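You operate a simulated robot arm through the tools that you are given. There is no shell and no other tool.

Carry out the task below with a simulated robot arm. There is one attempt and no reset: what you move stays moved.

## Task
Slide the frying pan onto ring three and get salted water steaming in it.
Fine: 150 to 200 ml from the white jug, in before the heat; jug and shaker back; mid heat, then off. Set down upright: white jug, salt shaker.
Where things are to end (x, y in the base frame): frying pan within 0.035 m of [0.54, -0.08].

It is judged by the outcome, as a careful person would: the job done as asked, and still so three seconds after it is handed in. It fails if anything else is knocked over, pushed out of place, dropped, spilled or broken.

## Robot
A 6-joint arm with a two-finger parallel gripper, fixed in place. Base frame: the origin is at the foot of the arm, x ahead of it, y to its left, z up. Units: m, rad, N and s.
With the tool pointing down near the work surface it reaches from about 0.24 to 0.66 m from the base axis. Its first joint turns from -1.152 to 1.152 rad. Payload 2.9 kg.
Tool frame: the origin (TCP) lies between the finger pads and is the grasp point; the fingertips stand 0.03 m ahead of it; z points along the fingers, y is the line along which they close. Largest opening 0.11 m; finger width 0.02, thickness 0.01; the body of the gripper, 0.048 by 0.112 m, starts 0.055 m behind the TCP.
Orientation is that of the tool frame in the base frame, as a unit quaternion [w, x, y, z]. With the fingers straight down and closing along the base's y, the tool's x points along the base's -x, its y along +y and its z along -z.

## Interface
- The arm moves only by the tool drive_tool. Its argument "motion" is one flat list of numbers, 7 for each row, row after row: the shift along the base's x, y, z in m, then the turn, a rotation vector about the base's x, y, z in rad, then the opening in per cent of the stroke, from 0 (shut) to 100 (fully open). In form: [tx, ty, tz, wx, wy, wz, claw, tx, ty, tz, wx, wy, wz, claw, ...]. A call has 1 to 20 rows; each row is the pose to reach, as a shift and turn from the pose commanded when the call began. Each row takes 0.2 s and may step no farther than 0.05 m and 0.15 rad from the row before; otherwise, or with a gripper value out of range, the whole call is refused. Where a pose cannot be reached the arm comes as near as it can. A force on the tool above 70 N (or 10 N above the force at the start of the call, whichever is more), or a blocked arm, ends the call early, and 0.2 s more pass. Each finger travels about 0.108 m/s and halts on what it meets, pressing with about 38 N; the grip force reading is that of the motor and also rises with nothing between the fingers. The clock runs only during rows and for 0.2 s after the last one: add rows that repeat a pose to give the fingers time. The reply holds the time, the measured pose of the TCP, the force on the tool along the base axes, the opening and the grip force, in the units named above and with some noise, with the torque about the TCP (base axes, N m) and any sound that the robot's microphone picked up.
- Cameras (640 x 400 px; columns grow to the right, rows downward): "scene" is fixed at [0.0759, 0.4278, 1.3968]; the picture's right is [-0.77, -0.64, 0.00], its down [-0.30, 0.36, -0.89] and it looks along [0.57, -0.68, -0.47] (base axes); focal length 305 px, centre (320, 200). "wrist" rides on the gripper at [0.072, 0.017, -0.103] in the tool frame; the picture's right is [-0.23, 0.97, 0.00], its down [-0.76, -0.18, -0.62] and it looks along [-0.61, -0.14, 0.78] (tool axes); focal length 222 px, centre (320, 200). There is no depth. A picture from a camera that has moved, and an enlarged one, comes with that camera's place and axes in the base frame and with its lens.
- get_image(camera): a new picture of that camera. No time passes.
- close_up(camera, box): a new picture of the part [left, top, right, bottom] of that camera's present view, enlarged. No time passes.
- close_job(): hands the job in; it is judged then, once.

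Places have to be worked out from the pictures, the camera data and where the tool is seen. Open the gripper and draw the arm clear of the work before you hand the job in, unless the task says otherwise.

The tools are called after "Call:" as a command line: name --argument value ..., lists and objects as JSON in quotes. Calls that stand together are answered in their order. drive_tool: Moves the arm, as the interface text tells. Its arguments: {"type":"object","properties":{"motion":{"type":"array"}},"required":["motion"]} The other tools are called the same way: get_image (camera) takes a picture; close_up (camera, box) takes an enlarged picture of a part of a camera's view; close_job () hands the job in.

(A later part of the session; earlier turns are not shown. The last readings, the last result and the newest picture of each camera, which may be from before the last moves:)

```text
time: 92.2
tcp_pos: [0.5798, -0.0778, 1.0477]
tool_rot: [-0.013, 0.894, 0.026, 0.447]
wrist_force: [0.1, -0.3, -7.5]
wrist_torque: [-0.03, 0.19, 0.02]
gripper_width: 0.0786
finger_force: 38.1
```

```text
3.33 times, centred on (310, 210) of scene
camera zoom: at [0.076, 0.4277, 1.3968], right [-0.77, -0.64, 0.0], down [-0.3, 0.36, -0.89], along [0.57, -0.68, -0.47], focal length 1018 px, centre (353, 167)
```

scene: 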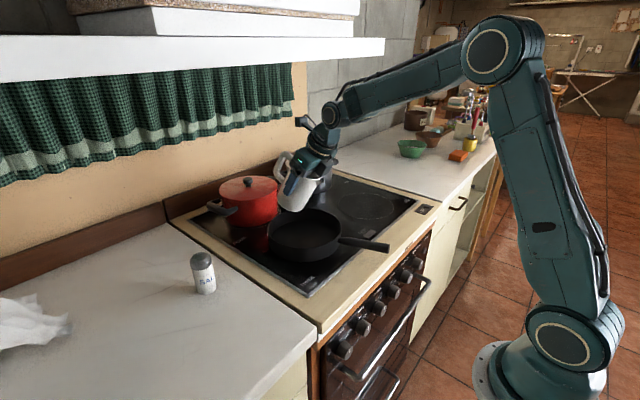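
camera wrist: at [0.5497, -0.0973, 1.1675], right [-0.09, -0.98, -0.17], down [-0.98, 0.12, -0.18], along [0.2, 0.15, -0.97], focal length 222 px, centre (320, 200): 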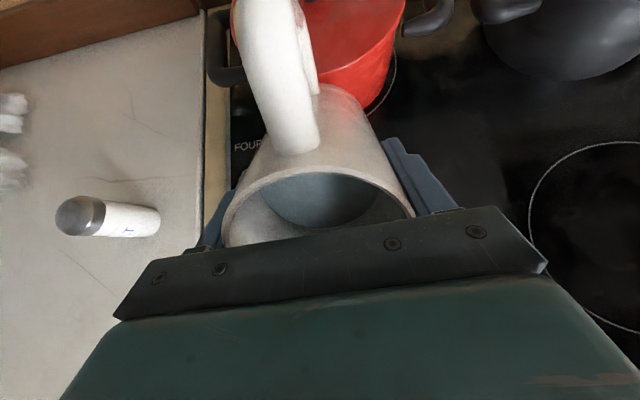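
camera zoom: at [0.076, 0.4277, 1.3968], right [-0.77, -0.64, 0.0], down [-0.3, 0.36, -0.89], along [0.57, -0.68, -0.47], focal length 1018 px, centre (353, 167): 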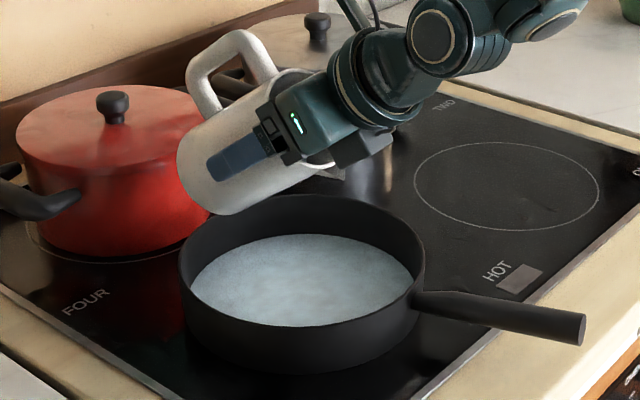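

Water has begun to flow into the pan at 53°. I tilt back a little to stop the flow and weigh what's left.

Call:
drive_tool --motion '[0.001, 0, -0.001, -0.0061, 0.1047, 0, 0, 0.002, 0, -0.002, -0.0123, 0.2094, 0, 0]'

Call:
get_image --camera "wrist"

Call:
close_up --camera "scene" --box '[230, 150, 390, 270]'

Call:
drive_tool --motion '[0, 0, 0, 0, 0, 0, 0]'

Call:
drive_tool --motion '[0, 0, 0, 0, 0, 0, 0]'

Call:
drive_tool --motion '[0, 0, 0, 0, 0, 0, 0]'

Call:
drive_tool --motion '[0, 0, 0, 0, 0, 0, 0]'

Call:
drive_tool --motion '[0, 0, 0, 0, 0, 0, 0]'

Call:
drive_tool --motion '[0, 0, 0, 0, 0, 0, 0]'

Call:
drive_tool --motion '[0, 0, 0, 0, 0, 0, 0]'

Call:
drive_tool --motion '[0, 0, 0, 0, 0, 0, 0]'

```text
time: 92.8
tcp_pos: [0.5814, -0.0786, 1.0448]
tool_rot: [-0.01, 0.936, 0.028, 0.35]
wrist_force: [0.0, -0.6, -6.3]
wrist_torque: [-0.04, 0.16, -0.01]
gripper_width: 0.0788
finger_force: 37.4
```

```text
taken
camera wrist: at [0.5703, -0.0967, 1.1707], right [-0.11, -0.98, -0.15], down [-0.99, 0.12, -0.03], along [0.05, 0.14, -0.99], focal length 222 px, centre (320, 200)
```

wrist: 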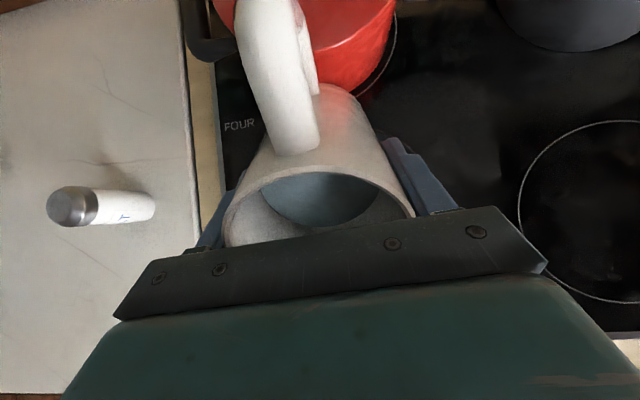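

```text
3.33 times, centred on (310, 210) of scene
camera zoom: at [0.076, 0.4277, 1.3968], right [-0.77, -0.64, 0.0], down [-0.3, 0.36, -0.89], along [0.57, -0.68, -0.47], focal length 1018 px, centre (353, 167)
```

zoom: 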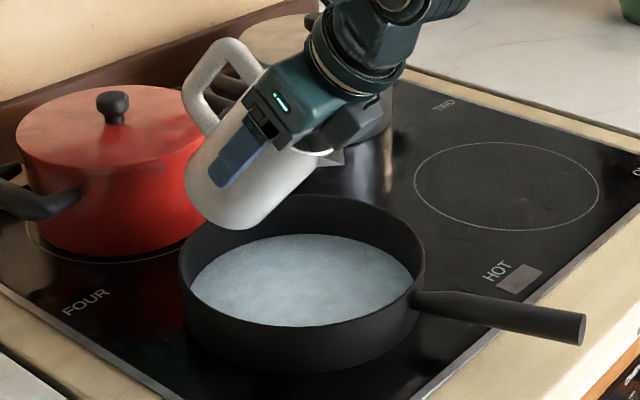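

```text
time: 93.2
tcp_pos: [0.5804, -0.0787, 1.0448]
tool_rot: [-0.01, 0.936, 0.028, 0.35]
wrist_force: [-0.3, 0.1, -6.9]
wrist_torque: [-0.01, 0.15, 0.01]
gripper_width: 0.0786
finger_force: 37.4
```

```text
time: 93.6
tcp_pos: [0.5819, -0.0789, 1.0468]
tool_rot: [-0.011, 0.937, 0.029, 0.349]
wrist_force: [0.3, -0.7, -6.6]
wrist_torque: [0.02, 0.14, -0.01]
gripper_width: 0.0788
finger_force: 37.6
```

```text
time: 94.0
tcp_pos: [0.582, -0.0787, 1.0464]
tool_rot: [-0.01, 0.937, 0.028, 0.349]
wrist_force: [0.2, 0.2, -7.4]
wrist_torque: [-0.02, 0.14, 0.01]
gripper_width: 0.0786
finger_force: 37.7
```

```text
time: 94.4
tcp_pos: [0.5819, -0.0791, 1.0455]
tool_rot: [-0.01, 0.936, 0.028, 0.351]
wrist_force: [0.4, -0.8, -6.5]
wrist_torque: [-0.02, 0.17, -0.02]
gripper_width: 0.0786
finger_force: 38.0
```

```text
time: 94.8
tcp_pos: [0.5824, -0.0785, 1.0469]
tool_rot: [-0.011, 0.936, 0.028, 0.35]
wrist_force: [0.4, -0.4, -7.4]
wrist_torque: [-0.01, 0.14, 0.0]
gripper_width: 0.0789
finger_force: 38.5
```

```text
time: 95.2
tcp_pos: [0.5828, -0.078, 1.0459]
tool_rot: [-0.01, 0.936, 0.028, 0.35]
wrist_force: [0.1, -0.7, -6.2]
wrist_torque: [-0.03, 0.17, 0.0]
gripper_width: 0.0789
finger_force: 38.1
```

```text
time: 95.6
tcp_pos: [0.5822, -0.0787, 1.0453]
tool_rot: [-0.011, 0.936, 0.028, 0.351]
wrist_force: [-0.9, 0.6, -7.0]
wrist_torque: [0.01, 0.13, -0.03]
gripper_width: 0.0784
finger_force: 37.4
```

```text
time: 96.0
tcp_pos: [0.5821, -0.0782, 1.0455]
tool_rot: [-0.01, 0.936, 0.028, 0.35]
wrist_force: [0.0, -1.0, -6.7]
wrist_torque: [-0.04, 0.15, 0.0]
gripper_width: 0.0788
finger_force: 38.0
```

Weight is practically unchanged (≈ 6.7 ± 0.15 N), so only a little has gone in. I check the level in the jug with the same enlarged view as before.

Call:
close_up --camera "wrist" --box '[200, 130, 440, 280]'

```text
2.67 times, centred on (320, 205) of wrist
camera zoom: at [0.5702, -0.0968, 1.1705], right [-0.11, -0.98, -0.15], down [-0.99, 0.12, -0.03], along [0.05, 0.15, -0.99], focal length 592 px, centre (320, 187)
```

zoom: 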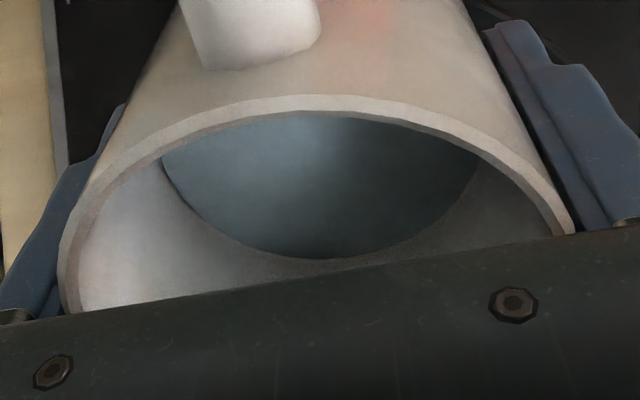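

The level has dropped only about 1.4 mm (~6 ml). Row 162 in this enlarged view will correspond to 175 ml poured. I tilt to 58° and read the level again.

Call:
drive_tool --motion '[-0.001, 0.0005, 0.003, 0.0058, -0.0987, 0, 0, -0.0025, 0.001, 0.006, 0.0116, -0.1974, 0, 0, -0.004, 0.002, 0.0095, 0.0174, -0.2962, 0, 0, -0.004, 0.002, 0.0095, 0.0174, -0.2962, 0, 0]'

Call:
close_up --camera "wrist" --box '[200, 130, 440, 280]'

Call:
close_up --camera "scene" --box '[230, 150, 390, 270]'

```text
time: 97.0
tcp_pos: [0.5774, -0.076, 1.0545]
tool_rot: [-0.014, 0.874, 0.025, 0.485]
wrist_force: [-0.3, -0.1, -6.1]
wrist_torque: [-0.02, 0.17, -0.01]
gripper_width: 0.0786
finger_force: 38.2
```

```text
2.67 times, centred on (320, 205) of wrist
camera zoom: at [0.5296, -0.097, 1.1708], right [-0.06, -0.98, -0.19], down [-0.94, 0.12, -0.32], along [0.33, 0.16, -0.93], focal length 592 px, centre (320, 187)
```

zoom: 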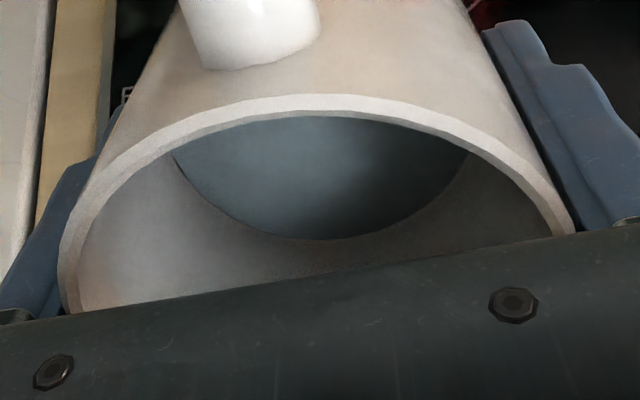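

```text
3.33 times, centred on (310, 210) of scene
camera zoom: at [0.076, 0.4277, 1.3968], right [-0.77, -0.64, 0.0], down [-0.3, 0.36, -0.89], along [0.57, -0.68, -0.47], focal length 1018 px, centre (353, 167)
```

zoom: 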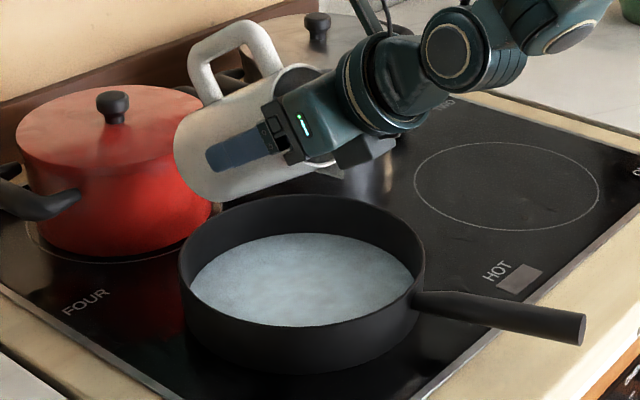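

About 33 ml has gone in so far. I hold at 58° for a moment to see whether flow continues.

Call:
drive_tool --motion '[0, 0, 0, 0, 0, 0, 0, 0, 0, 0, 0, 0, 0, 0]'

Call:
close_up --camera "wrist" --box '[200, 130, 440, 280]'

```text
time: 97.6
tcp_pos: [0.578, -0.0763, 1.0537]
tool_rot: [-0.016, 0.874, 0.027, 0.485]
wrist_force: [-0.3, -0.4, -7.1]
wrist_torque: [-0.03, 0.19, 0.02]
gripper_width: 0.0786
finger_force: 38.0
```

```text
2.67 times, centred on (320, 205) of wrist
camera zoom: at [0.5299, -0.0969, 1.1708], right [-0.06, -0.98, -0.19], down [-0.94, 0.12, -0.32], along [0.33, 0.16, -0.93], focal length 592 px, centre (320, 187)
```

zoom: 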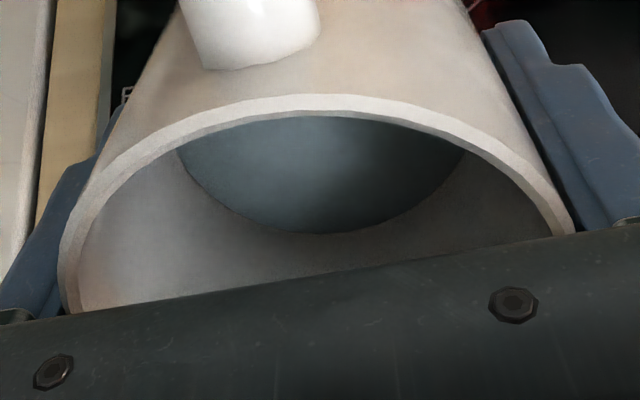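

Flow is slow and settling (≈ 42 ml now). I tilt to 64° and hold briefly.

Call:
drive_tool --motion '[-0.002, 0, 0.003, 0.0031, -0.0523, 0, 0, -0.0035, 0, 0.0065, 0.0061, -0.1045, 0, 0, -0.0035, 0, 0.0065, 0.0061, -0.1045, 0, 0, -0.0035, 0, 0.0065, 0.0061, -0.1045, 0, 0]'

Call:
close_up --camera "wrist" --box '[200, 130, 440, 280]'

Call:
close_up --camera "scene" --box '[230, 150, 390, 270]'

```text
time: 98.6
tcp_pos: [0.574, -0.0765, 1.0633]
tool_rot: [-0.016, 0.847, 0.025, 0.531]
wrist_force: [0.1, 0.0, -6.9]
wrist_torque: [-0.03, 0.21, 0.0]
gripper_width: 0.0785
finger_force: 38.3
```

```text
2.67 times, centred on (320, 205) of wrist
camera zoom: at [0.5147, -0.0971, 1.1718], right [-0.04, -0.98, -0.2], down [-0.9, 0.12, -0.41], along [0.43, 0.17, -0.89], focal length 592 px, centre (320, 187)
```

zoom: 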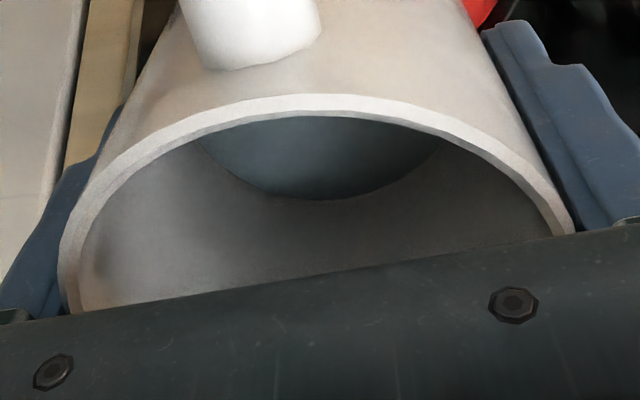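

```text
3.33 times, centred on (310, 210) of scene
camera zoom: at [0.076, 0.4277, 1.3968], right [-0.77, -0.64, 0.0], down [-0.3, 0.36, -0.89], along [0.57, -0.68, -0.47], focal length 1018 px, centre (353, 167)
```

zoom: 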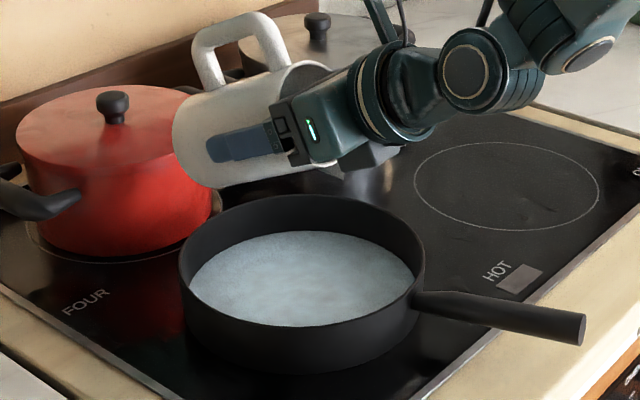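

The level view now reads ≈ 98 ml poured. I tilt to 67° and hold, then re-read.

Call:
drive_tool --motion '[-0.001, 0, 0.0015, 0.0015, -0.0262, 0, 0, -0.002, 0, 0.003, 0.0031, -0.0523, 0, 0, -0.002, 0, 0.003, 0.0031, -0.0523, 0, 0]'

Call:
close_up --camera "wrist" --box '[200, 130, 440, 280]'

```text
time: 99.4
tcp_pos: [0.5723, -0.0761, 1.0648]
tool_rot: [-0.017, 0.833, 0.025, 0.552]
wrist_force: [0.6, -0.4, -7.3]
wrist_torque: [-0.01, 0.14, 0.0]
gripper_width: 0.0788
finger_force: 38.5
```

```text
2.67 times, centred on (320, 205) of wrist
camera zoom: at [0.5072, -0.0978, 1.1714], right [-0.03, -0.98, -0.21], down [-0.88, 0.13, -0.46], along [0.47, 0.17, -0.86], focal length 592 px, centre (320, 187)
```

zoom: 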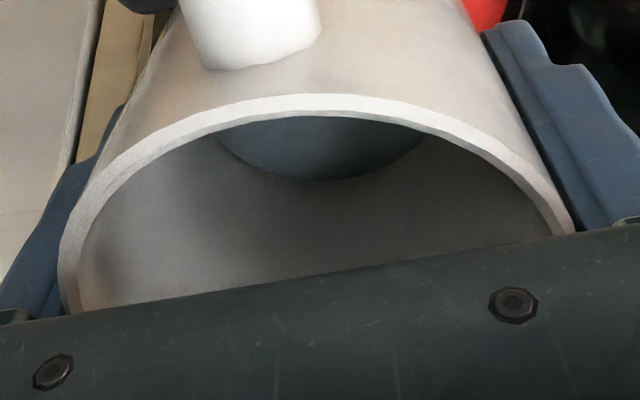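

About 136 ml by the level. The force reading doesn't follow the water, so the level is my measure; before pouring more I level off the flow by tilting back, and calibrate the rim and water edges at higher magnification.

Call:
drive_tool --motion '[0.002, 0, -0.003, -0.0077, 0.1307, 0, 0, 0.004, 0, -0.008, -0.0154, 0.2614, 0, 0]'

Call:
close_up --camera "wrist" --box '[280, 155, 360, 205]'

Call:
close_up --camera "wrist" --box '[200, 130, 440, 280]'

Call:
close_up --camera "scene" --box '[265, 195, 345, 245]'

```text
time: 100.0
tcp_pos: [0.574, -0.0763, 1.0563]
tool_rot: [-0.013, 0.899, 0.026, 0.438]
wrist_force: [-0.1, -0.1, -7.2]
wrist_torque: [-0.07, 0.15, 0.02]
gripper_width: 0.0789
finger_force: 37.9
```

```text
8.00 times, centred on (320, 180) of wrist
camera zoom: at [0.5405, -0.0963, 1.177], right [-0.08, -0.98, -0.18], down [-0.97, 0.12, -0.22], along [0.23, 0.16, -0.96], focal length 1777 px, centre (320, 360)
```

zoom: 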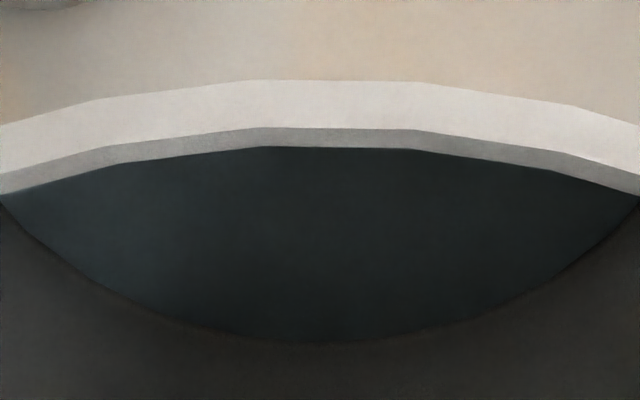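

```text
2.67 times, centred on (320, 205) of wrist
camera zoom: at [0.5405, -0.0963, 1.177], right [-0.08, -0.98, -0.18], down [-0.97, 0.12, -0.22], along [0.23, 0.16, -0.96], focal length 592 px, centre (320, 187)
```

zoom: 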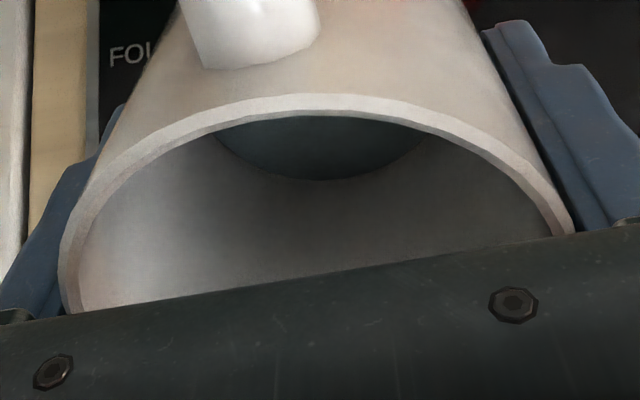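

```text
8.00 times, centred on (305, 220) of scene
camera zoom: at [0.076, 0.4277, 1.3968], right [-0.77, -0.64, 0.0], down [-0.3, 0.36, -0.89], along [0.57, -0.68, -0.47], focal length 2442 px, centre (440, 40)
```

zoom: 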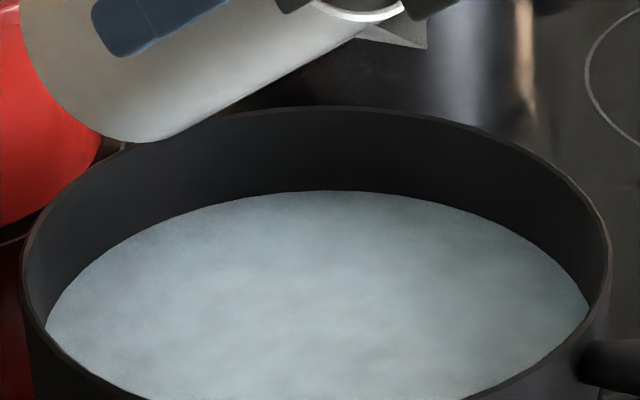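

Calibrated with the 8x view: inner radius 0.036 m, poured so far ≈ 136 ml. For 175 ml the water edge should be near row 285 of this 8x view. I tilt to 68° again for a moment.

Call:
drive_tool --motion '[-0.002, 0, 0.004, 0.0082, -0.1394, 0, 0, -0.0045, 0, 0.009, 0.0164, -0.2788, 0, 0, -0.0045, 0, 0.009, 0.0164, -0.2788, 0, 0]'

Call:
close_up --camera "wrist" --box '[280, 155, 360, 205]'

```text
time: 100.8
tcp_pos: [0.57, -0.0776, 1.0653]
tool_rot: [-0.016, 0.828, 0.024, 0.56]
wrist_force: [-0.3, 0.4, -6.1]
wrist_torque: [-0.02, 0.19, 0.04]
gripper_width: 0.0787
finger_force: 37.9
```

```text
8.00 times, centred on (320, 180) of wrist
camera zoom: at [0.5036, -0.0982, 1.1711], right [-0.03, -0.98, -0.21], down [-0.87, 0.13, -0.47], along [0.49, 0.17, -0.86], focal length 1777 px, centre (320, 360)
```

zoom: 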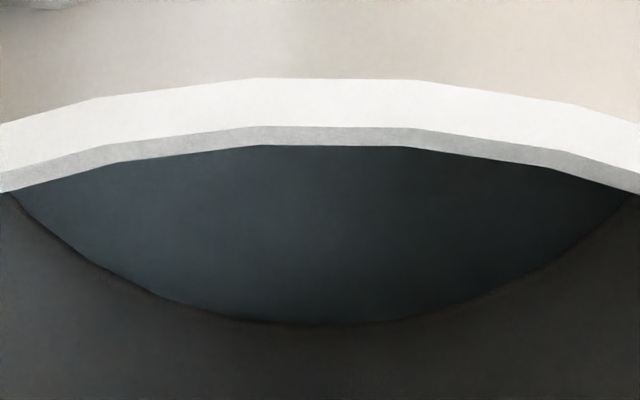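

About 147 ml now. I go to 70° and hold for two rows, then measure again.

Call:
drive_tool --motion '[-0.001, 0, 0.0015, 0.002, -0.0348, 0, 0, -0.001, 0, 0.0015, 0.002, -0.0348, 0, 0]'

Call:
close_up --camera "wrist" --box '[280, 155, 360, 205]'

```text
time: 101.4
tcp_pos: [0.5711, -0.0775, 1.0687]
tool_rot: [-0.017, 0.818, 0.024, 0.574]
wrist_force: [0.2, 0.7, -6.4]
wrist_torque: [-0.03, 0.17, 0.0]
gripper_width: 0.0787
finger_force: 37.7
```

```text
8.00 times, centred on (320, 180) of wrist
camera zoom: at [0.4991, -0.0987, 1.1705], right [-0.02, -0.98, -0.21], down [-0.85, 0.13, -0.5], along [0.52, 0.17, -0.84], focal length 1777 px, centre (320, 360)
```

zoom: 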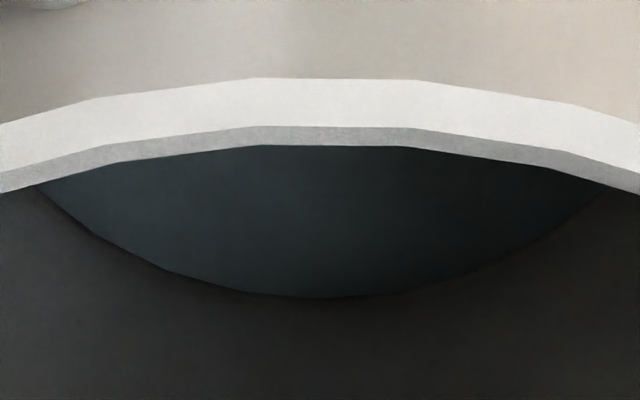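

The level now reads ≈ 166 ml and is still flowing slightly, so I tilt back now to stop.

Call:
drive_tool --motion '[0.003, 0, -0.003, -0.0082, 0.1394, 0, 0, 0.005, 0, -0.008, -0.0164, 0.2788, 0, 0]'

Call:
close_up --camera "wrist" --box '[280, 155, 360, 205]'

Call:
close_up --camera "scene" --box '[230, 150, 390, 270]'

```text
time: 102.0
tcp_pos: [0.5758, -0.0767, 1.0609]
tool_rot: [-0.014, 0.891, 0.026, 0.454]
wrist_force: [0.1, 0.4, -6.7]
wrist_torque: [-0.04, 0.17, -0.01]
gripper_width: 0.0789
finger_force: 37.8
```

```text
8.00 times, centred on (320, 180) of wrist
camera zoom: at [0.5355, -0.0959, 1.1792], right [-0.08, -0.98, -0.18], down [-0.96, 0.12, -0.25], along [0.27, 0.16, -0.95], focal length 1777 px, centre (320, 360)
```

zoom: 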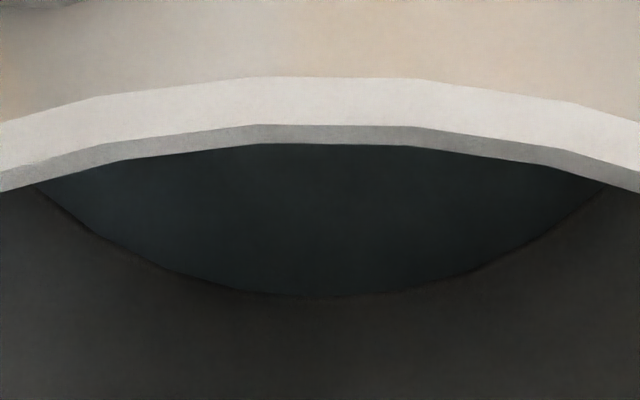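

```text
3.33 times, centred on (310, 210) of scene
camera zoom: at [0.076, 0.4277, 1.3968], right [-0.77, -0.64, 0.0], down [-0.3, 0.36, -0.89], along [0.57, -0.68, -0.47], focal length 1018 px, centre (353, 167)
```

zoom: 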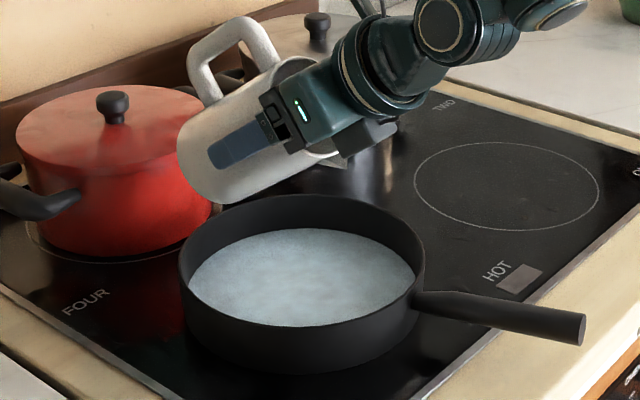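

Poured amount reads ≈ 165 ml (±8). I give one more brief tip to 70° and straight back, for roughly 10 ml more, to sit mid-window.

Call:
drive_tool --motion '[-0.0025, 0, 0.004, 0.0082, -0.1394, 0, 0, -0.005, 0, 0.008, 0.0164, -0.2788, 0, 0, -0.005, 0, 0.008, 0.0164, -0.2788, 0, 0, -0.0025, 0, 0.004, 0.0082, -0.1394, 0, 0, 0, 0, 0, 0, 0, 0, 0]'

Call:
close_up --camera "wrist" --box '[280, 155, 360, 205]'

```text
time: 103.2
tcp_pos: [0.575, -0.077, 1.059]
tool_rot: [-0.013, 0.891, 0.026, 0.453]
wrist_force: [0.8, 0.1, -5.9]
wrist_torque: [0.0, 0.19, 0.02]
gripper_width: 0.079
finger_force: 37.7
```

```text
8.00 times, centred on (320, 180) of wrist
camera zoom: at [0.5367, -0.0963, 1.1783], right [-0.08, -0.98, -0.18], down [-0.96, 0.12, -0.25], along [0.27, 0.16, -0.95], focal length 1777 px, centre (320, 360)
```

zoom: 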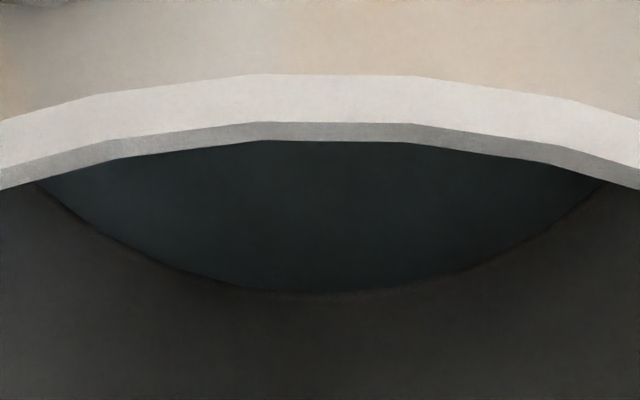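

Only ~2 ml more came (70° is nearly its equilibrium), so ≈ 167 ml. One slightly deeper tip to 71.5° with a short hold should bring it to about 175 ml.

Call:
drive_tool --motion '[-0.0025, 0, 0.004, 0.0087, -0.1474, 0, 0, -0.005, 0, 0.008, 0.0174, -0.2949, 0, 0, -0.006, 0, 0.009, 0.0179, -0.3049, 0, 0, -0.006, 0, 0.009, 0.0179, -0.3049, 0, 0, -0.003, 0, 0.004, 0.0096, -0.16, 0, 0, 0, 0, 0, 0.001, -0.02, 0, 0]'

Call:
close_up --camera "wrist" --box '[280, 155, 360, 205]'

Call:
close_up --camera "scene" --box '[265, 195, 345, 245]'

```text
time: 104.6
tcp_pos: [0.5758, -0.0765, 1.0592]
tool_rot: [-0.014, 0.886, 0.026, 0.462]
wrist_force: [1.0, 0.1, -6.5]
wrist_torque: [-0.01, 0.15, -0.01]
gripper_width: 0.0788
finger_force: 37.8
```

```text
8.00 times, centred on (320, 180) of wrist
camera zoom: at [0.5341, -0.0965, 1.1778], right [-0.07, -0.98, -0.19], down [-0.96, 0.12, -0.27], along [0.28, 0.16, -0.95], focal length 1777 px, centre (320, 360)
```

zoom: 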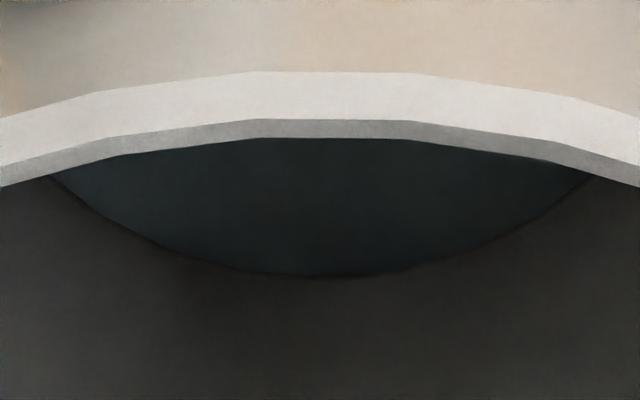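

```text
8.00 times, centred on (305, 220) of scene
camera zoom: at [0.076, 0.4277, 1.3968], right [-0.77, -0.64, 0.0], down [-0.3, 0.36, -0.89], along [0.57, -0.68, -0.47], focal length 2442 px, centre (440, 40)
```

zoom: 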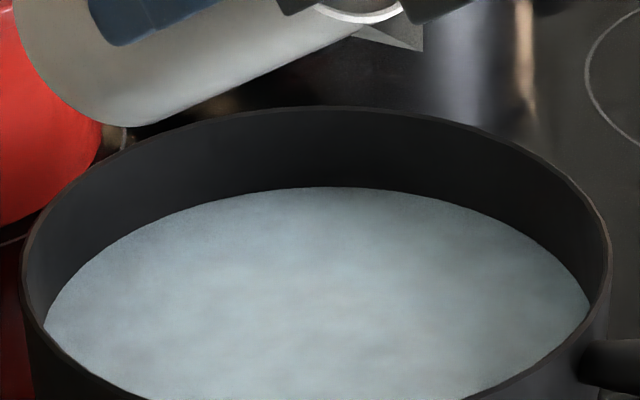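

Level now reads ≈ 174-180 ml poured: mid-window. I bring the jug upright, rising and pulling inward along the reverse path.

Call:
drive_tool --motion '[-0.002, 0, 0.008, -0.0056, 0.0959, 0, 0, -0.004, 0, 0.016, -0.0113, 0.1917, 0, 0, -0.008, 0, 0.024, -0.0169, 0.2876, 0, 0, -0.012, 0, 0.03, -0.0225, 0.3835, 0, 0, -0.03, 0, 0.034, -0.0281, 0.4794, 0, 0, -0.05, 0, 0.036, -0.0338, 0.5753, 0, 0, -0.075, 0, 0.038, -0.0394, 0.6711, 0, 0, -0.1, 0, 0.04, -0.045, 0.767, 0, 0, -0.125, 0, 0.04, -0.0507, 0.8629, 0, 0, -0.15, 0, 0.04, -0.0563, 0.9588, 0, 0, -0.15, 0, 0.04, -0.0563, 0.9588, 0, 0]'

Call:
get_image --camera "scene"

Call:
close_up --camera "wrist" --box '[200, 130, 440, 280]'

```text
time: 107.0
tcp_pos: [0.4271, -0.0766, 1.0996]
tool_rot: [0.001, 1.0, 0.03, 0.001]
wrist_force: [-1.0, 0.2, -5.8]
wrist_torque: [0.02, 0.08, 0.0]
gripper_width: 0.0787
finger_force: 38.1
```

```text
taken
```

scene: 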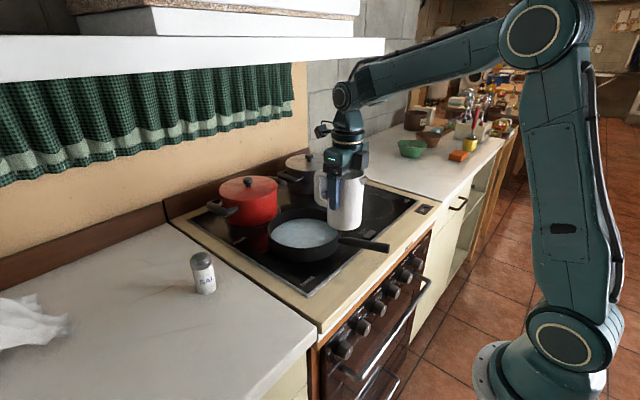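

```text
2.67 times, centred on (320, 205) of wrist
camera zoom: at [0.5, -0.091, 1.2022], right [-0.17, -0.99, 0.0], down [-0.77, 0.13, 0.62], along [-0.61, 0.11, -0.78], focal length 592 px, centre (320, 187)
```

zoom: 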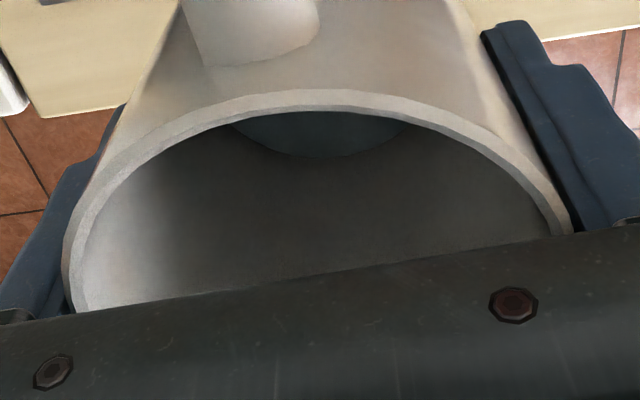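

The jug is upright again (rotated under 1° in the grip) with nothing spilled. I reverse the yaw and carry it back toward its place.

Call:
drive_tool --motion '[0, 0.008, 0, 0, 0, 0.12, 0, 0, 0.016, 0, 0, 0, 0.24, 0, 0, 0.024, 0, 0, 0, 0.36, 0, 0, 0.032, 0, 0, 0, 0.48, 0, 0, 0.04, 0, 0, 0, 0.6, 0, 0, 0.048, 0, 0, 0, 0.72, 0, 0, 0.056, 0, 0, 0, 0.84, 0, 0, 0.064, 0, 0, 0, 0.96, 0, 0, 0.072, 0, 0, 0, 1.08, 0, 0, 0.08, 0, 0, 0, 1.2, 0, 0, 0.088, 0, 0, 0, 1.32, 0, 0, 0.096, 0, 0, 0, 1.44, 0, 0, 0.096, 0, 0, 0, 1.57, 0, 0, 0.096, 0, 0, 0, 1.57, 0]'

Call:
drive_tool --motion '[0.0, 0.015, 0, 0, 0, 0.13, 0, 0.002, 0.03, 0, 0, 0, 0.26, 0, 0.004, 0.045, 0, 0, 0, 0.39, 0, 0.007, 0.06, 0, 0, 0, 0.52, 0, 0.01, 0.075, 0, 0, 0, 0.65, 0, 0.013, 0.09, -0.002, 0, 0, 0.78, 0, 0.017, 0.105, -0.004, 0, 0, 0.91, 0, 0.021, 0.12, -0.006, 0, 0, 1.04, 0, 0.025, 0.135, -0.008, 0, 0, 1.17, 0, 0.03, 0.15, -0.01, 0, 0, 1.3, 0, 0.035, 0.165, -0.01, 0, 0, 1.43, 0, 0.04, 0.178, -0.01, 0, 0, 1.55, 0, 0.043, 0.19, -0.01, 0, 0, 1.602, 0, 0.043, 0.19, -0.01, 0, 0, 1.602, 0]'

Call:
get_image --camera "scene"

```text
time: 110.0
tcp_pos: [0.425, 0.0199, 1.0984]
tool_rot: [-0.001, 0.686, 0.728, 0.001]
wrist_force: [0.1, -0.4, -6.6]
wrist_torque: [-0.07, 0.03, 0.0]
gripper_width: 0.0787
finger_force: 38.1
```

```text
time: 113.0
tcp_pos: [0.4681, 0.2107, 1.0888]
tool_rot: [-0.002, -0.046, 0.999, 0.0]
wrist_force: [0.1, -0.4, -6.0]
wrist_torque: [0.0, -0.09, -0.05]
gripper_width: 0.0787
finger_force: 37.8
```

```text
taken
```

scene: 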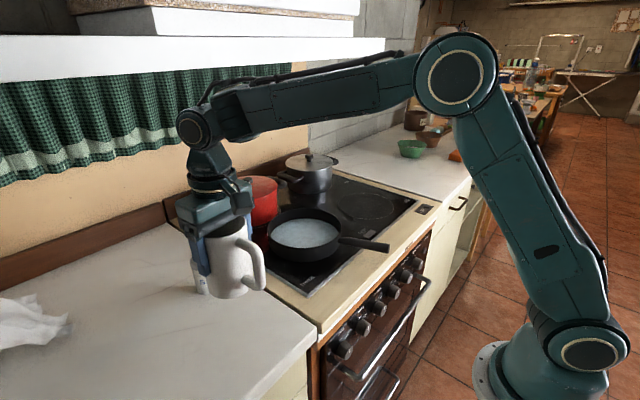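

The jug is above its original spot (0.468, 0.211). I lower it to just above the counter.

Call:
drive_tool --motion '[0.001, 0, -0.025, 0, 0, 0, 0, 0.0015, 0, -0.05, 0, 0, 0, 0, 0.0015, 0, -0.075, 0, 0, 0, 0, 0.0015, 0, -0.092, 0, 0, 0, 0, 0.0015, 0, -0.101, 0, 0, 0, 0, 0.0015, 0, -0.101, 0, 0, 0, 0]'

Call:
drive_tool --motion '[0, 0, -0.002, 0, 0, 0, 0, 0, 0, -0.004, 0, 0, 0, 0, 0, 0, -0.004, 0, 0, 0, 0]'

```text
time: 114.4
tcp_pos: [0.47, 0.2093, 0.9881]
tool_rot: [-0.002, -0.045, 0.999, 0.0]
wrist_force: [-0.3, -0.8, -6.5]
wrist_torque: [0.02, -0.04, -0.01]
gripper_width: 0.0788
finger_force: 38.4
```

```text
time: 115.2
tcp_pos: [0.4691, 0.2096, 0.9855]
tool_rot: [-0.001, -0.044, 0.999, 0.001]
wrist_force: [-0.4, 1.4, -6.5]
wrist_torque: [0.02, -0.09, 0.01]
gripper_width: 0.0787
finger_force: 38.0
```

Still hanging free (-6.5 N). I lower in 1-2 mm steps until the counter takes the weight.

Call:
drive_tool --motion '[0, 0, -0.0015, 0, 0, 0, 0, 0, 0, -0.003, 0, 0, 0, 0, 0, 0, -0.003, 0, 0, 0, 0]'

Call:
close_up --camera "scene" --box '[160, 190, 320, 350]'

```text
time: 116.0
tcp_pos: [0.4691, 0.2096, 0.9836]
tool_rot: [-0.001, -0.045, 0.999, 0.0]
wrist_force: [-2.7, -3.0, 14.9]
wrist_torque: [-0.34, 0.88, 0.05]
gripper_width: 0.0786
finger_force: 38.1
```

```text
2.50 times, centred on (240, 270) of scene
camera zoom: at [0.0757, 0.4276, 1.3969], right [-0.77, -0.64, 0.0], down [-0.3, 0.36, -0.89], along [0.57, -0.68, -0.47], focal length 763 px, centre (520, 25)
```

zoom: 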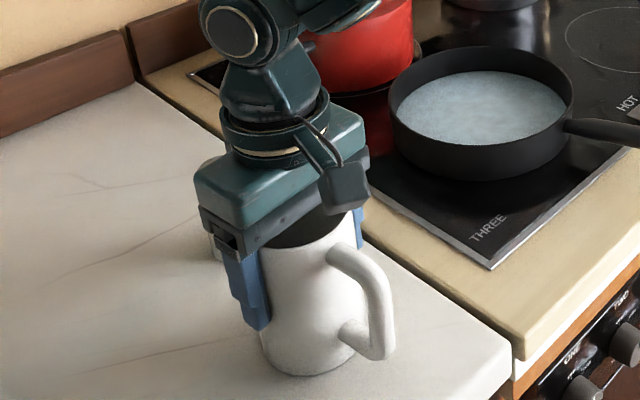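

The counter has taken the weight. I ease 1 mm up and open the fingers to release the jug.

Call:
drive_tool --motion '[0, 0, 0.001, 0, 0, 0, 0, 0, 0, 0.001, 0, 0, 0, 74, 0, 0, 0.001, 0, 0, 0, 80, 0, 0, 0.001, 0, 0, 0, 90, 0, 0, 0.001, 0, 0, 0, 100, 0, 0, 0.001, 0, 0, 0, 100]'

Call:
close_up --camera "scene" --box '[160, 190, 320, 350]'

Call:
get_image --camera "wrist"

```text
time: 117.4
tcp_pos: [0.4702, 0.2092, 0.9822]
tool_rot: [-0.002, -0.044, 0.999, 0.0]
wrist_force: [0.7, -0.1, -0.3]
wrist_torque: [0.01, -0.01, 0.01]
gripper_width: 0.1103
finger_force: 0.1
```

```text
2.50 times, centred on (240, 270) of scene
camera zoom: at [0.0759, 0.4277, 1.3968], right [-0.77, -0.64, 0.0], down [-0.3, 0.36, -0.89], along [0.57, -0.68, -0.47], focal length 763 px, centre (520, 25)
```

zoom: 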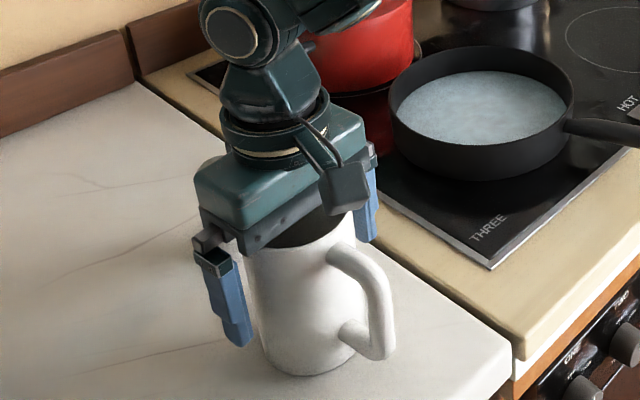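

```text
taken
camera wrist: at [0.3968, 0.2196, 1.086], right [0.14, 0.99, 0.0], down [0.78, -0.11, 0.62], along [0.61, -0.09, -0.78], focal length 222 px, centre (320, 200)
```

wrist: 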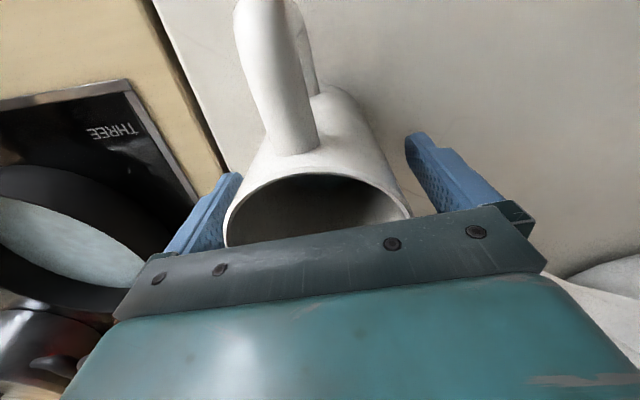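

The jug stands upright in its original place. I rise straight up off it, then look at the shaker.

Call:
drive_tool --motion '[0, 0, 0.03, 0, 0, 0, 100, 0, 0, 0.06, 0, 0, 0, 100, 0, 0, 0.09, 0, 0, 0, 100, -0.02, -0.02, 0.105, 0, 0, 0, 100, -0.05, -0.05, 0.11, 0, 0, 0, 100, -0.05, -0.05, 0.11, 0, 0, 0, 100]'

Call:
get_image --camera "wrist"

Call:
close_up --camera "scene" --box '[160, 230, 320, 330]'

```text
time: 118.8
tcp_pos: [0.4198, 0.1602, 1.0928]
tool_rot: [-0.002, -0.044, 0.999, -0.001]
wrist_force: [-0.1, 0.3, -1.1]
wrist_torque: [0.01, 0.02, -0.01]
gripper_width: 0.1099
finger_force: 0.1
```

```text
taken
camera wrist: at [0.3476, 0.1706, 1.1963], right [0.14, 0.99, 0.0], down [0.78, -0.11, 0.62], along [0.61, -0.09, -0.78], focal length 222 px, centre (320, 200)
```

wrist: 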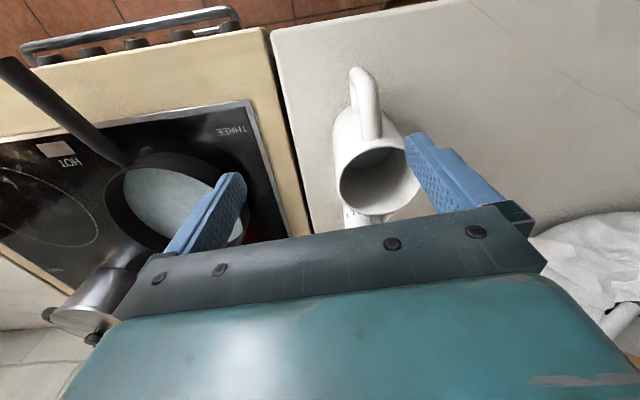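

```text
4.00 times, centred on (240, 280) of scene
camera zoom: at [0.0759, 0.4277, 1.3968], right [-0.77, -0.64, 0.0], down [-0.3, 0.36, -0.89], along [0.57, -0.68, -0.47], focal length 1221 px, centre (640, -120)
```

zoom: 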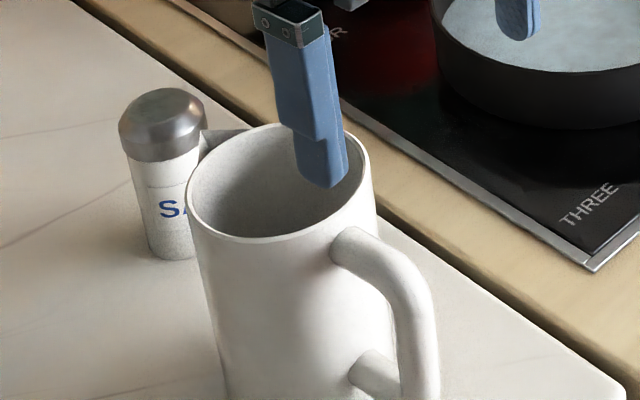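

The jug is exactly back in place with its remaining water. For the shaker I'll approach sideways-down from the stove side (azimuth ~65°) so the cap stays free. First I move to (0.47, 0.05, 1.08) and yaw.

Call:
drive_tool --motion '[0.005, -0.015, 0, 0, 0, 0.13, 100, 0.01, -0.03, 0, 0, 0, 0.26, 100, 0.017, -0.045, 0, 0, 0, 0.39, 100, 0.025, -0.06, 0, 0, 0, 0.52, 100, 0.032, -0.075, -0.003, 0, 0, 0.65, 100, 0.04, -0.09, -0.006, 0, 0, 0.78, 100, 0.045, -0.1, -0.01, 0, 0, 0.91, 100, 0.05, -0.11, -0.013, 0, 0, 1.045, 100, 0.05, -0.11, -0.013, 0, 0, 1.045, 100]'

Call:
get_image --camera "wrist"

```text
time: 120.8
tcp_pos: [0.4695, 0.0491, 1.0819]
tool_rot: [-0.001, -0.538, 0.843, -0.001]
wrist_force: [0.6, 0.6, -0.4]
wrist_torque: [0.01, -0.05, -0.02]
gripper_width: 0.1101
finger_force: 0.0
```

```text
taken
camera wrist: at [0.425, -0.0101, 1.1844], right [-0.79, 0.62, 0.0], down [0.48, 0.62, 0.62], along [0.38, 0.49, -0.78], focal length 222 px, centre (320, 200)
```

wrist: 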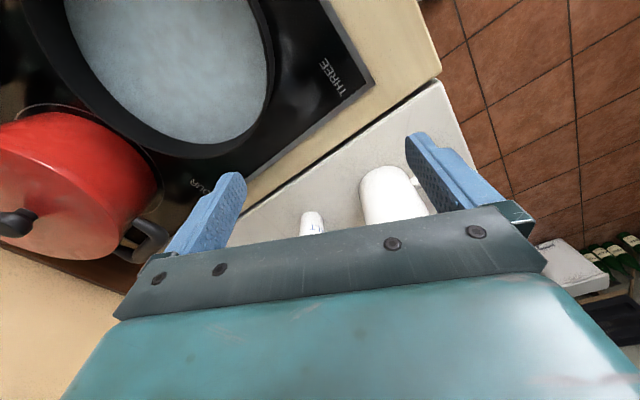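

Yaw reached; the shaker is visible beyond the palm. I pitch the tool forward about 50° along azimuth 65° while moving toward a pre-grasp point.

Call:
drive_tool --motion '[0.008, 0.004, -0.002, 0.0879, -0.041, 0, 100, 0.016, 0.009, -0.005, 0.1758, -0.0821, 0, 100, 0.024, 0.013, -0.007, 0.2637, -0.1231, 0, 100, 0.031, 0.018, -0.01, 0.3516, -0.1641, 0, 100, 0.039, 0.023, -0.012, 0.4395, -0.2052, 0, 100, 0.047, 0.027, -0.015, 0.5274, -0.2462, 0, 100, 0.055, 0.032, -0.017, 0.6153, -0.2872, 0, 100, 0.062, 0.036, -0.02, 0.7032, -0.3283, 0, 100, 0.07, 0.041, -0.022, 0.7907, -0.3691, 0, 100, 0.07, 0.041, -0.022, 0.7907, -0.3691, 0, 100]'

Call:
get_image --camera "wrist"

Call:
get_image --camera "scene"

```text
time: 123.0
tcp_pos: [0.5413, 0.0904, 1.0587]
tool_rot: [0.356, -0.487, 0.765, 0.226]
wrist_force: [-0.7, 0.1, -0.4]
wrist_torque: [0.01, -0.01, 0.02]
gripper_width: 0.1099
finger_force: 0.2
```

```text
taken
camera wrist: at [0.4725, -0.0168, 1.0686], right [-0.82, 0.54, 0.17], down [0.17, -0.06, 0.98], along [0.55, 0.84, -0.04], focal length 222 px, centre (320, 200)
```

wrist: 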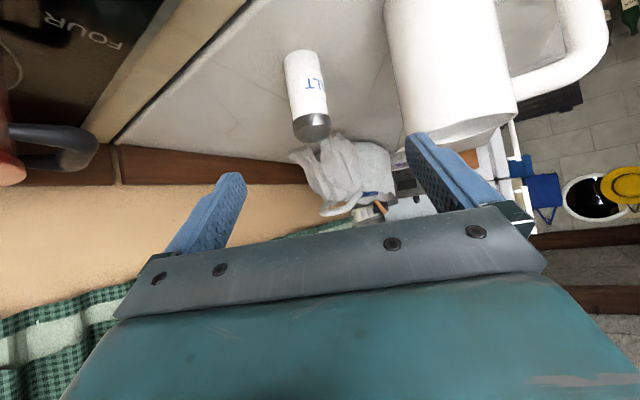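

```text
taken
```

scene: 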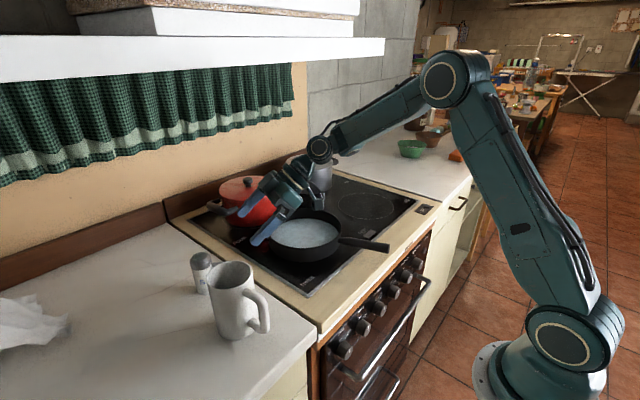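

The approach attitude is reached. I zoom in on the shaker to fix its position precisely relative to the tool.

Call:
close_up --camera "wrist" --box '[240, 20, 400, 160]'

Call:
close_up --camera "scene" --box '[165, 225, 285, 300]'

```text
2.86 times, centred on (320, 90) of wrist
camera zoom: at [0.4725, -0.0168, 1.0686], right [-0.82, 0.54, 0.17], down [0.17, -0.06, 0.98], along [0.55, 0.84, -0.04], focal length 635 px, centre (320, 514)
```

zoom: 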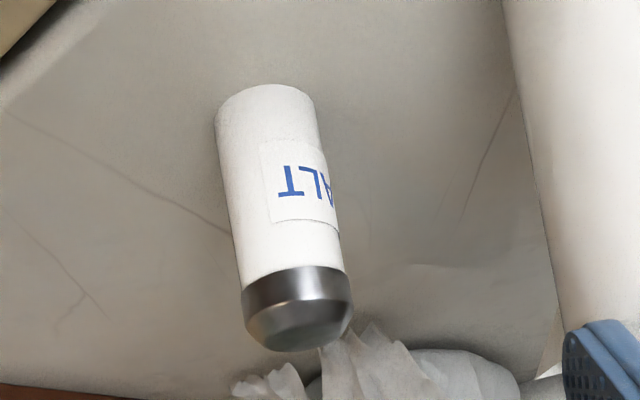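

```text
5.33 times, centred on (225, 262) of scene
camera zoom: at [0.0759, 0.4277, 1.3968], right [-0.77, -0.64, 0.0], down [-0.3, 0.36, -0.89], along [0.57, -0.68, -0.47], focal length 1628 px, centre (827, -133)
```

zoom: 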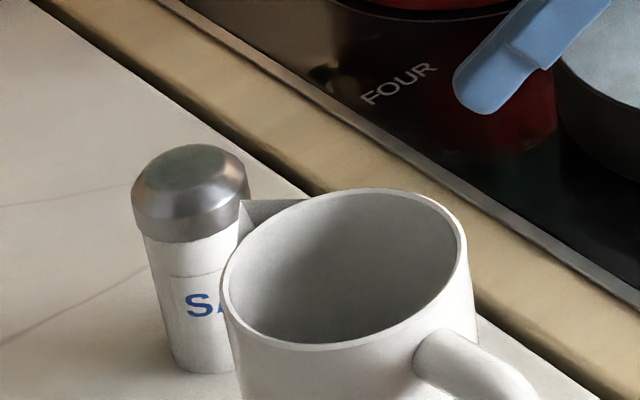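

The shaker axis is at about (0.599, 0.190), body 0.039 m wide. I narrow the fingers to 70%, line up, and advance along the tool axis to about 4 cm short of the grasp.

Call:
drive_tool --motion '[0.0044, -0.0141, -0.0128, 0, 0, 0, 70, 0.0044, -0.0141, -0.0128, 0, 0, 0, 70, 0.0141, 0.0067, -0.0321, 0, 0, 0, 70, 0.0239, 0.0275, -0.0515, 0, 0, 0, 70, 0.0336, 0.0483, -0.0708, 0, 0, 0, 70, 0.0433, 0.069, -0.0902, 0, 0, 0, 70, 0.0433, 0.069, -0.0902, 0, 0, 0, 70]'

Call:
get_image --camera "wrist"

Call:
close_up --camera "scene" --box '[160, 190, 320, 310]'

```text
time: 124.6
tcp_pos: [0.582, 0.1608, 0.9684]
tool_rot: [0.356, -0.487, 0.765, 0.226]
wrist_force: [0.1, 0.3, 0.2]
wrist_torque: [0.01, 0.0, 0.02]
gripper_width: 0.0767
finger_force: 0.0
```

```text
taken
camera wrist: at [0.5153, 0.0536, 0.9785], right [-0.82, 0.55, 0.17], down [0.17, -0.06, 0.98], along [0.55, 0.84, -0.04], focal length 222 px, centre (320, 200)
```

wrist: 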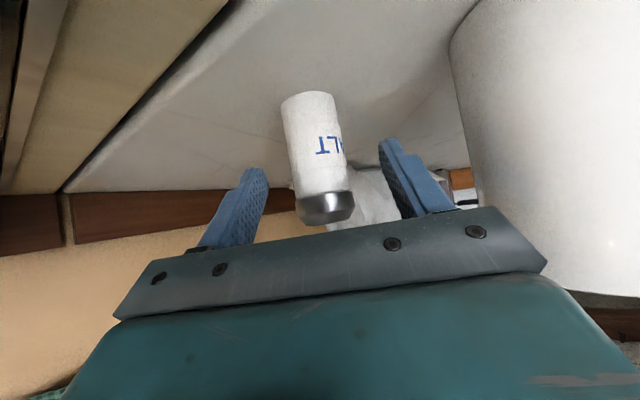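

```text
3.33 times, centred on (240, 250) of scene
camera zoom: at [0.0759, 0.4278, 1.3968], right [-0.77, -0.64, 0.0], down [-0.3, 0.36, -0.89], along [0.57, -0.68, -0.47], focal length 1018 px, centre (587, 33)
```

zoom: 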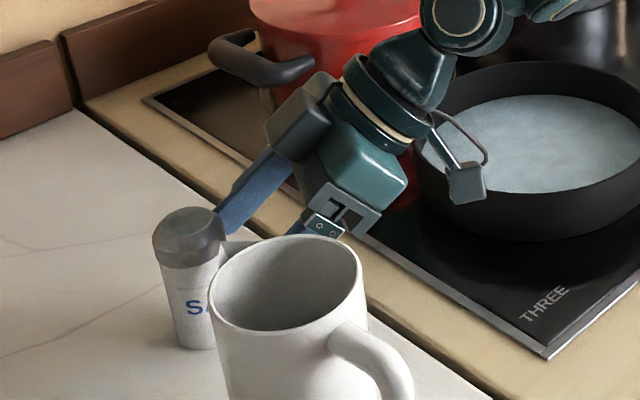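

The shaker is centred between the fingers and its axis confirmed at (0.600, 0.189). I advance the last 4 cm.

Call:
drive_tool --motion '[0.006, 0.0095, -0.0095, 0, 0, 0, 70, 0.012, 0.019, -0.019, 0, 0, 0, 70, 0.018, 0.0287, -0.0284, 0, 0, 0, 70, 0.018, 0.0287, -0.0284, 0, 0, 0, 70]'

Call:
get_image --camera "wrist"

Call:
close_up --camera "scene" --box '[160, 190, 320, 310]'

```text
time: 125.6
tcp_pos: [0.6024, 0.1888, 0.9384]
tool_rot: [0.355, -0.487, 0.766, 0.226]
wrist_force: [0.6, 0.2, 0.8]
wrist_torque: [-0.01, -0.02, 0.0]
gripper_width: 0.0766
finger_force: 0.0
```

```text
taken
camera wrist: at [0.5339, 0.0814, 0.9486], right [-0.82, 0.55, 0.17], down [0.17, -0.06, 0.98], along [0.55, 0.84, -0.04], focal length 222 px, centre (320, 200)
```

wrist: 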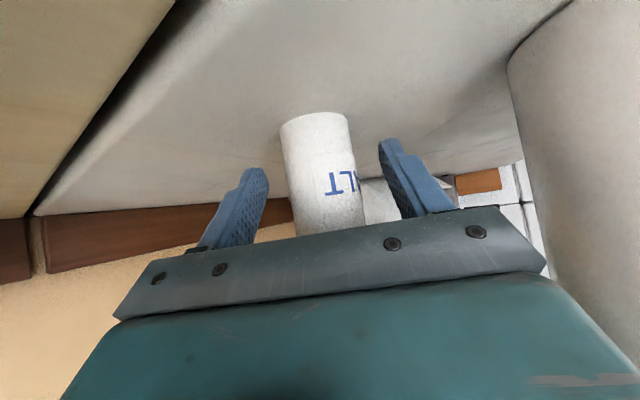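

```text
3.33 times, centred on (240, 250) of scene
camera zoom: at [0.0759, 0.4278, 1.3968], right [-0.77, -0.64, 0.0], down [-0.3, 0.36, -0.89], along [0.57, -0.68, -0.47], focal length 1018 px, centre (587, 33)
```

zoom: 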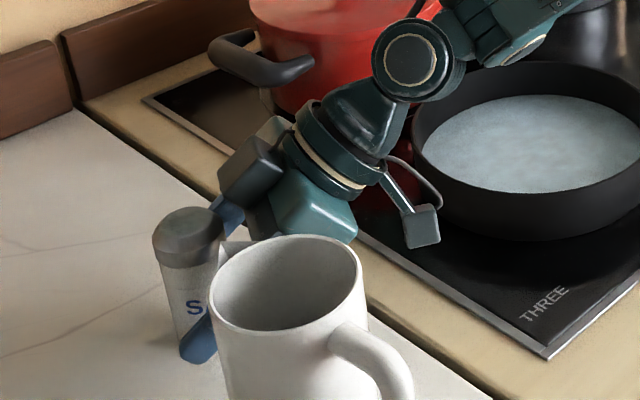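

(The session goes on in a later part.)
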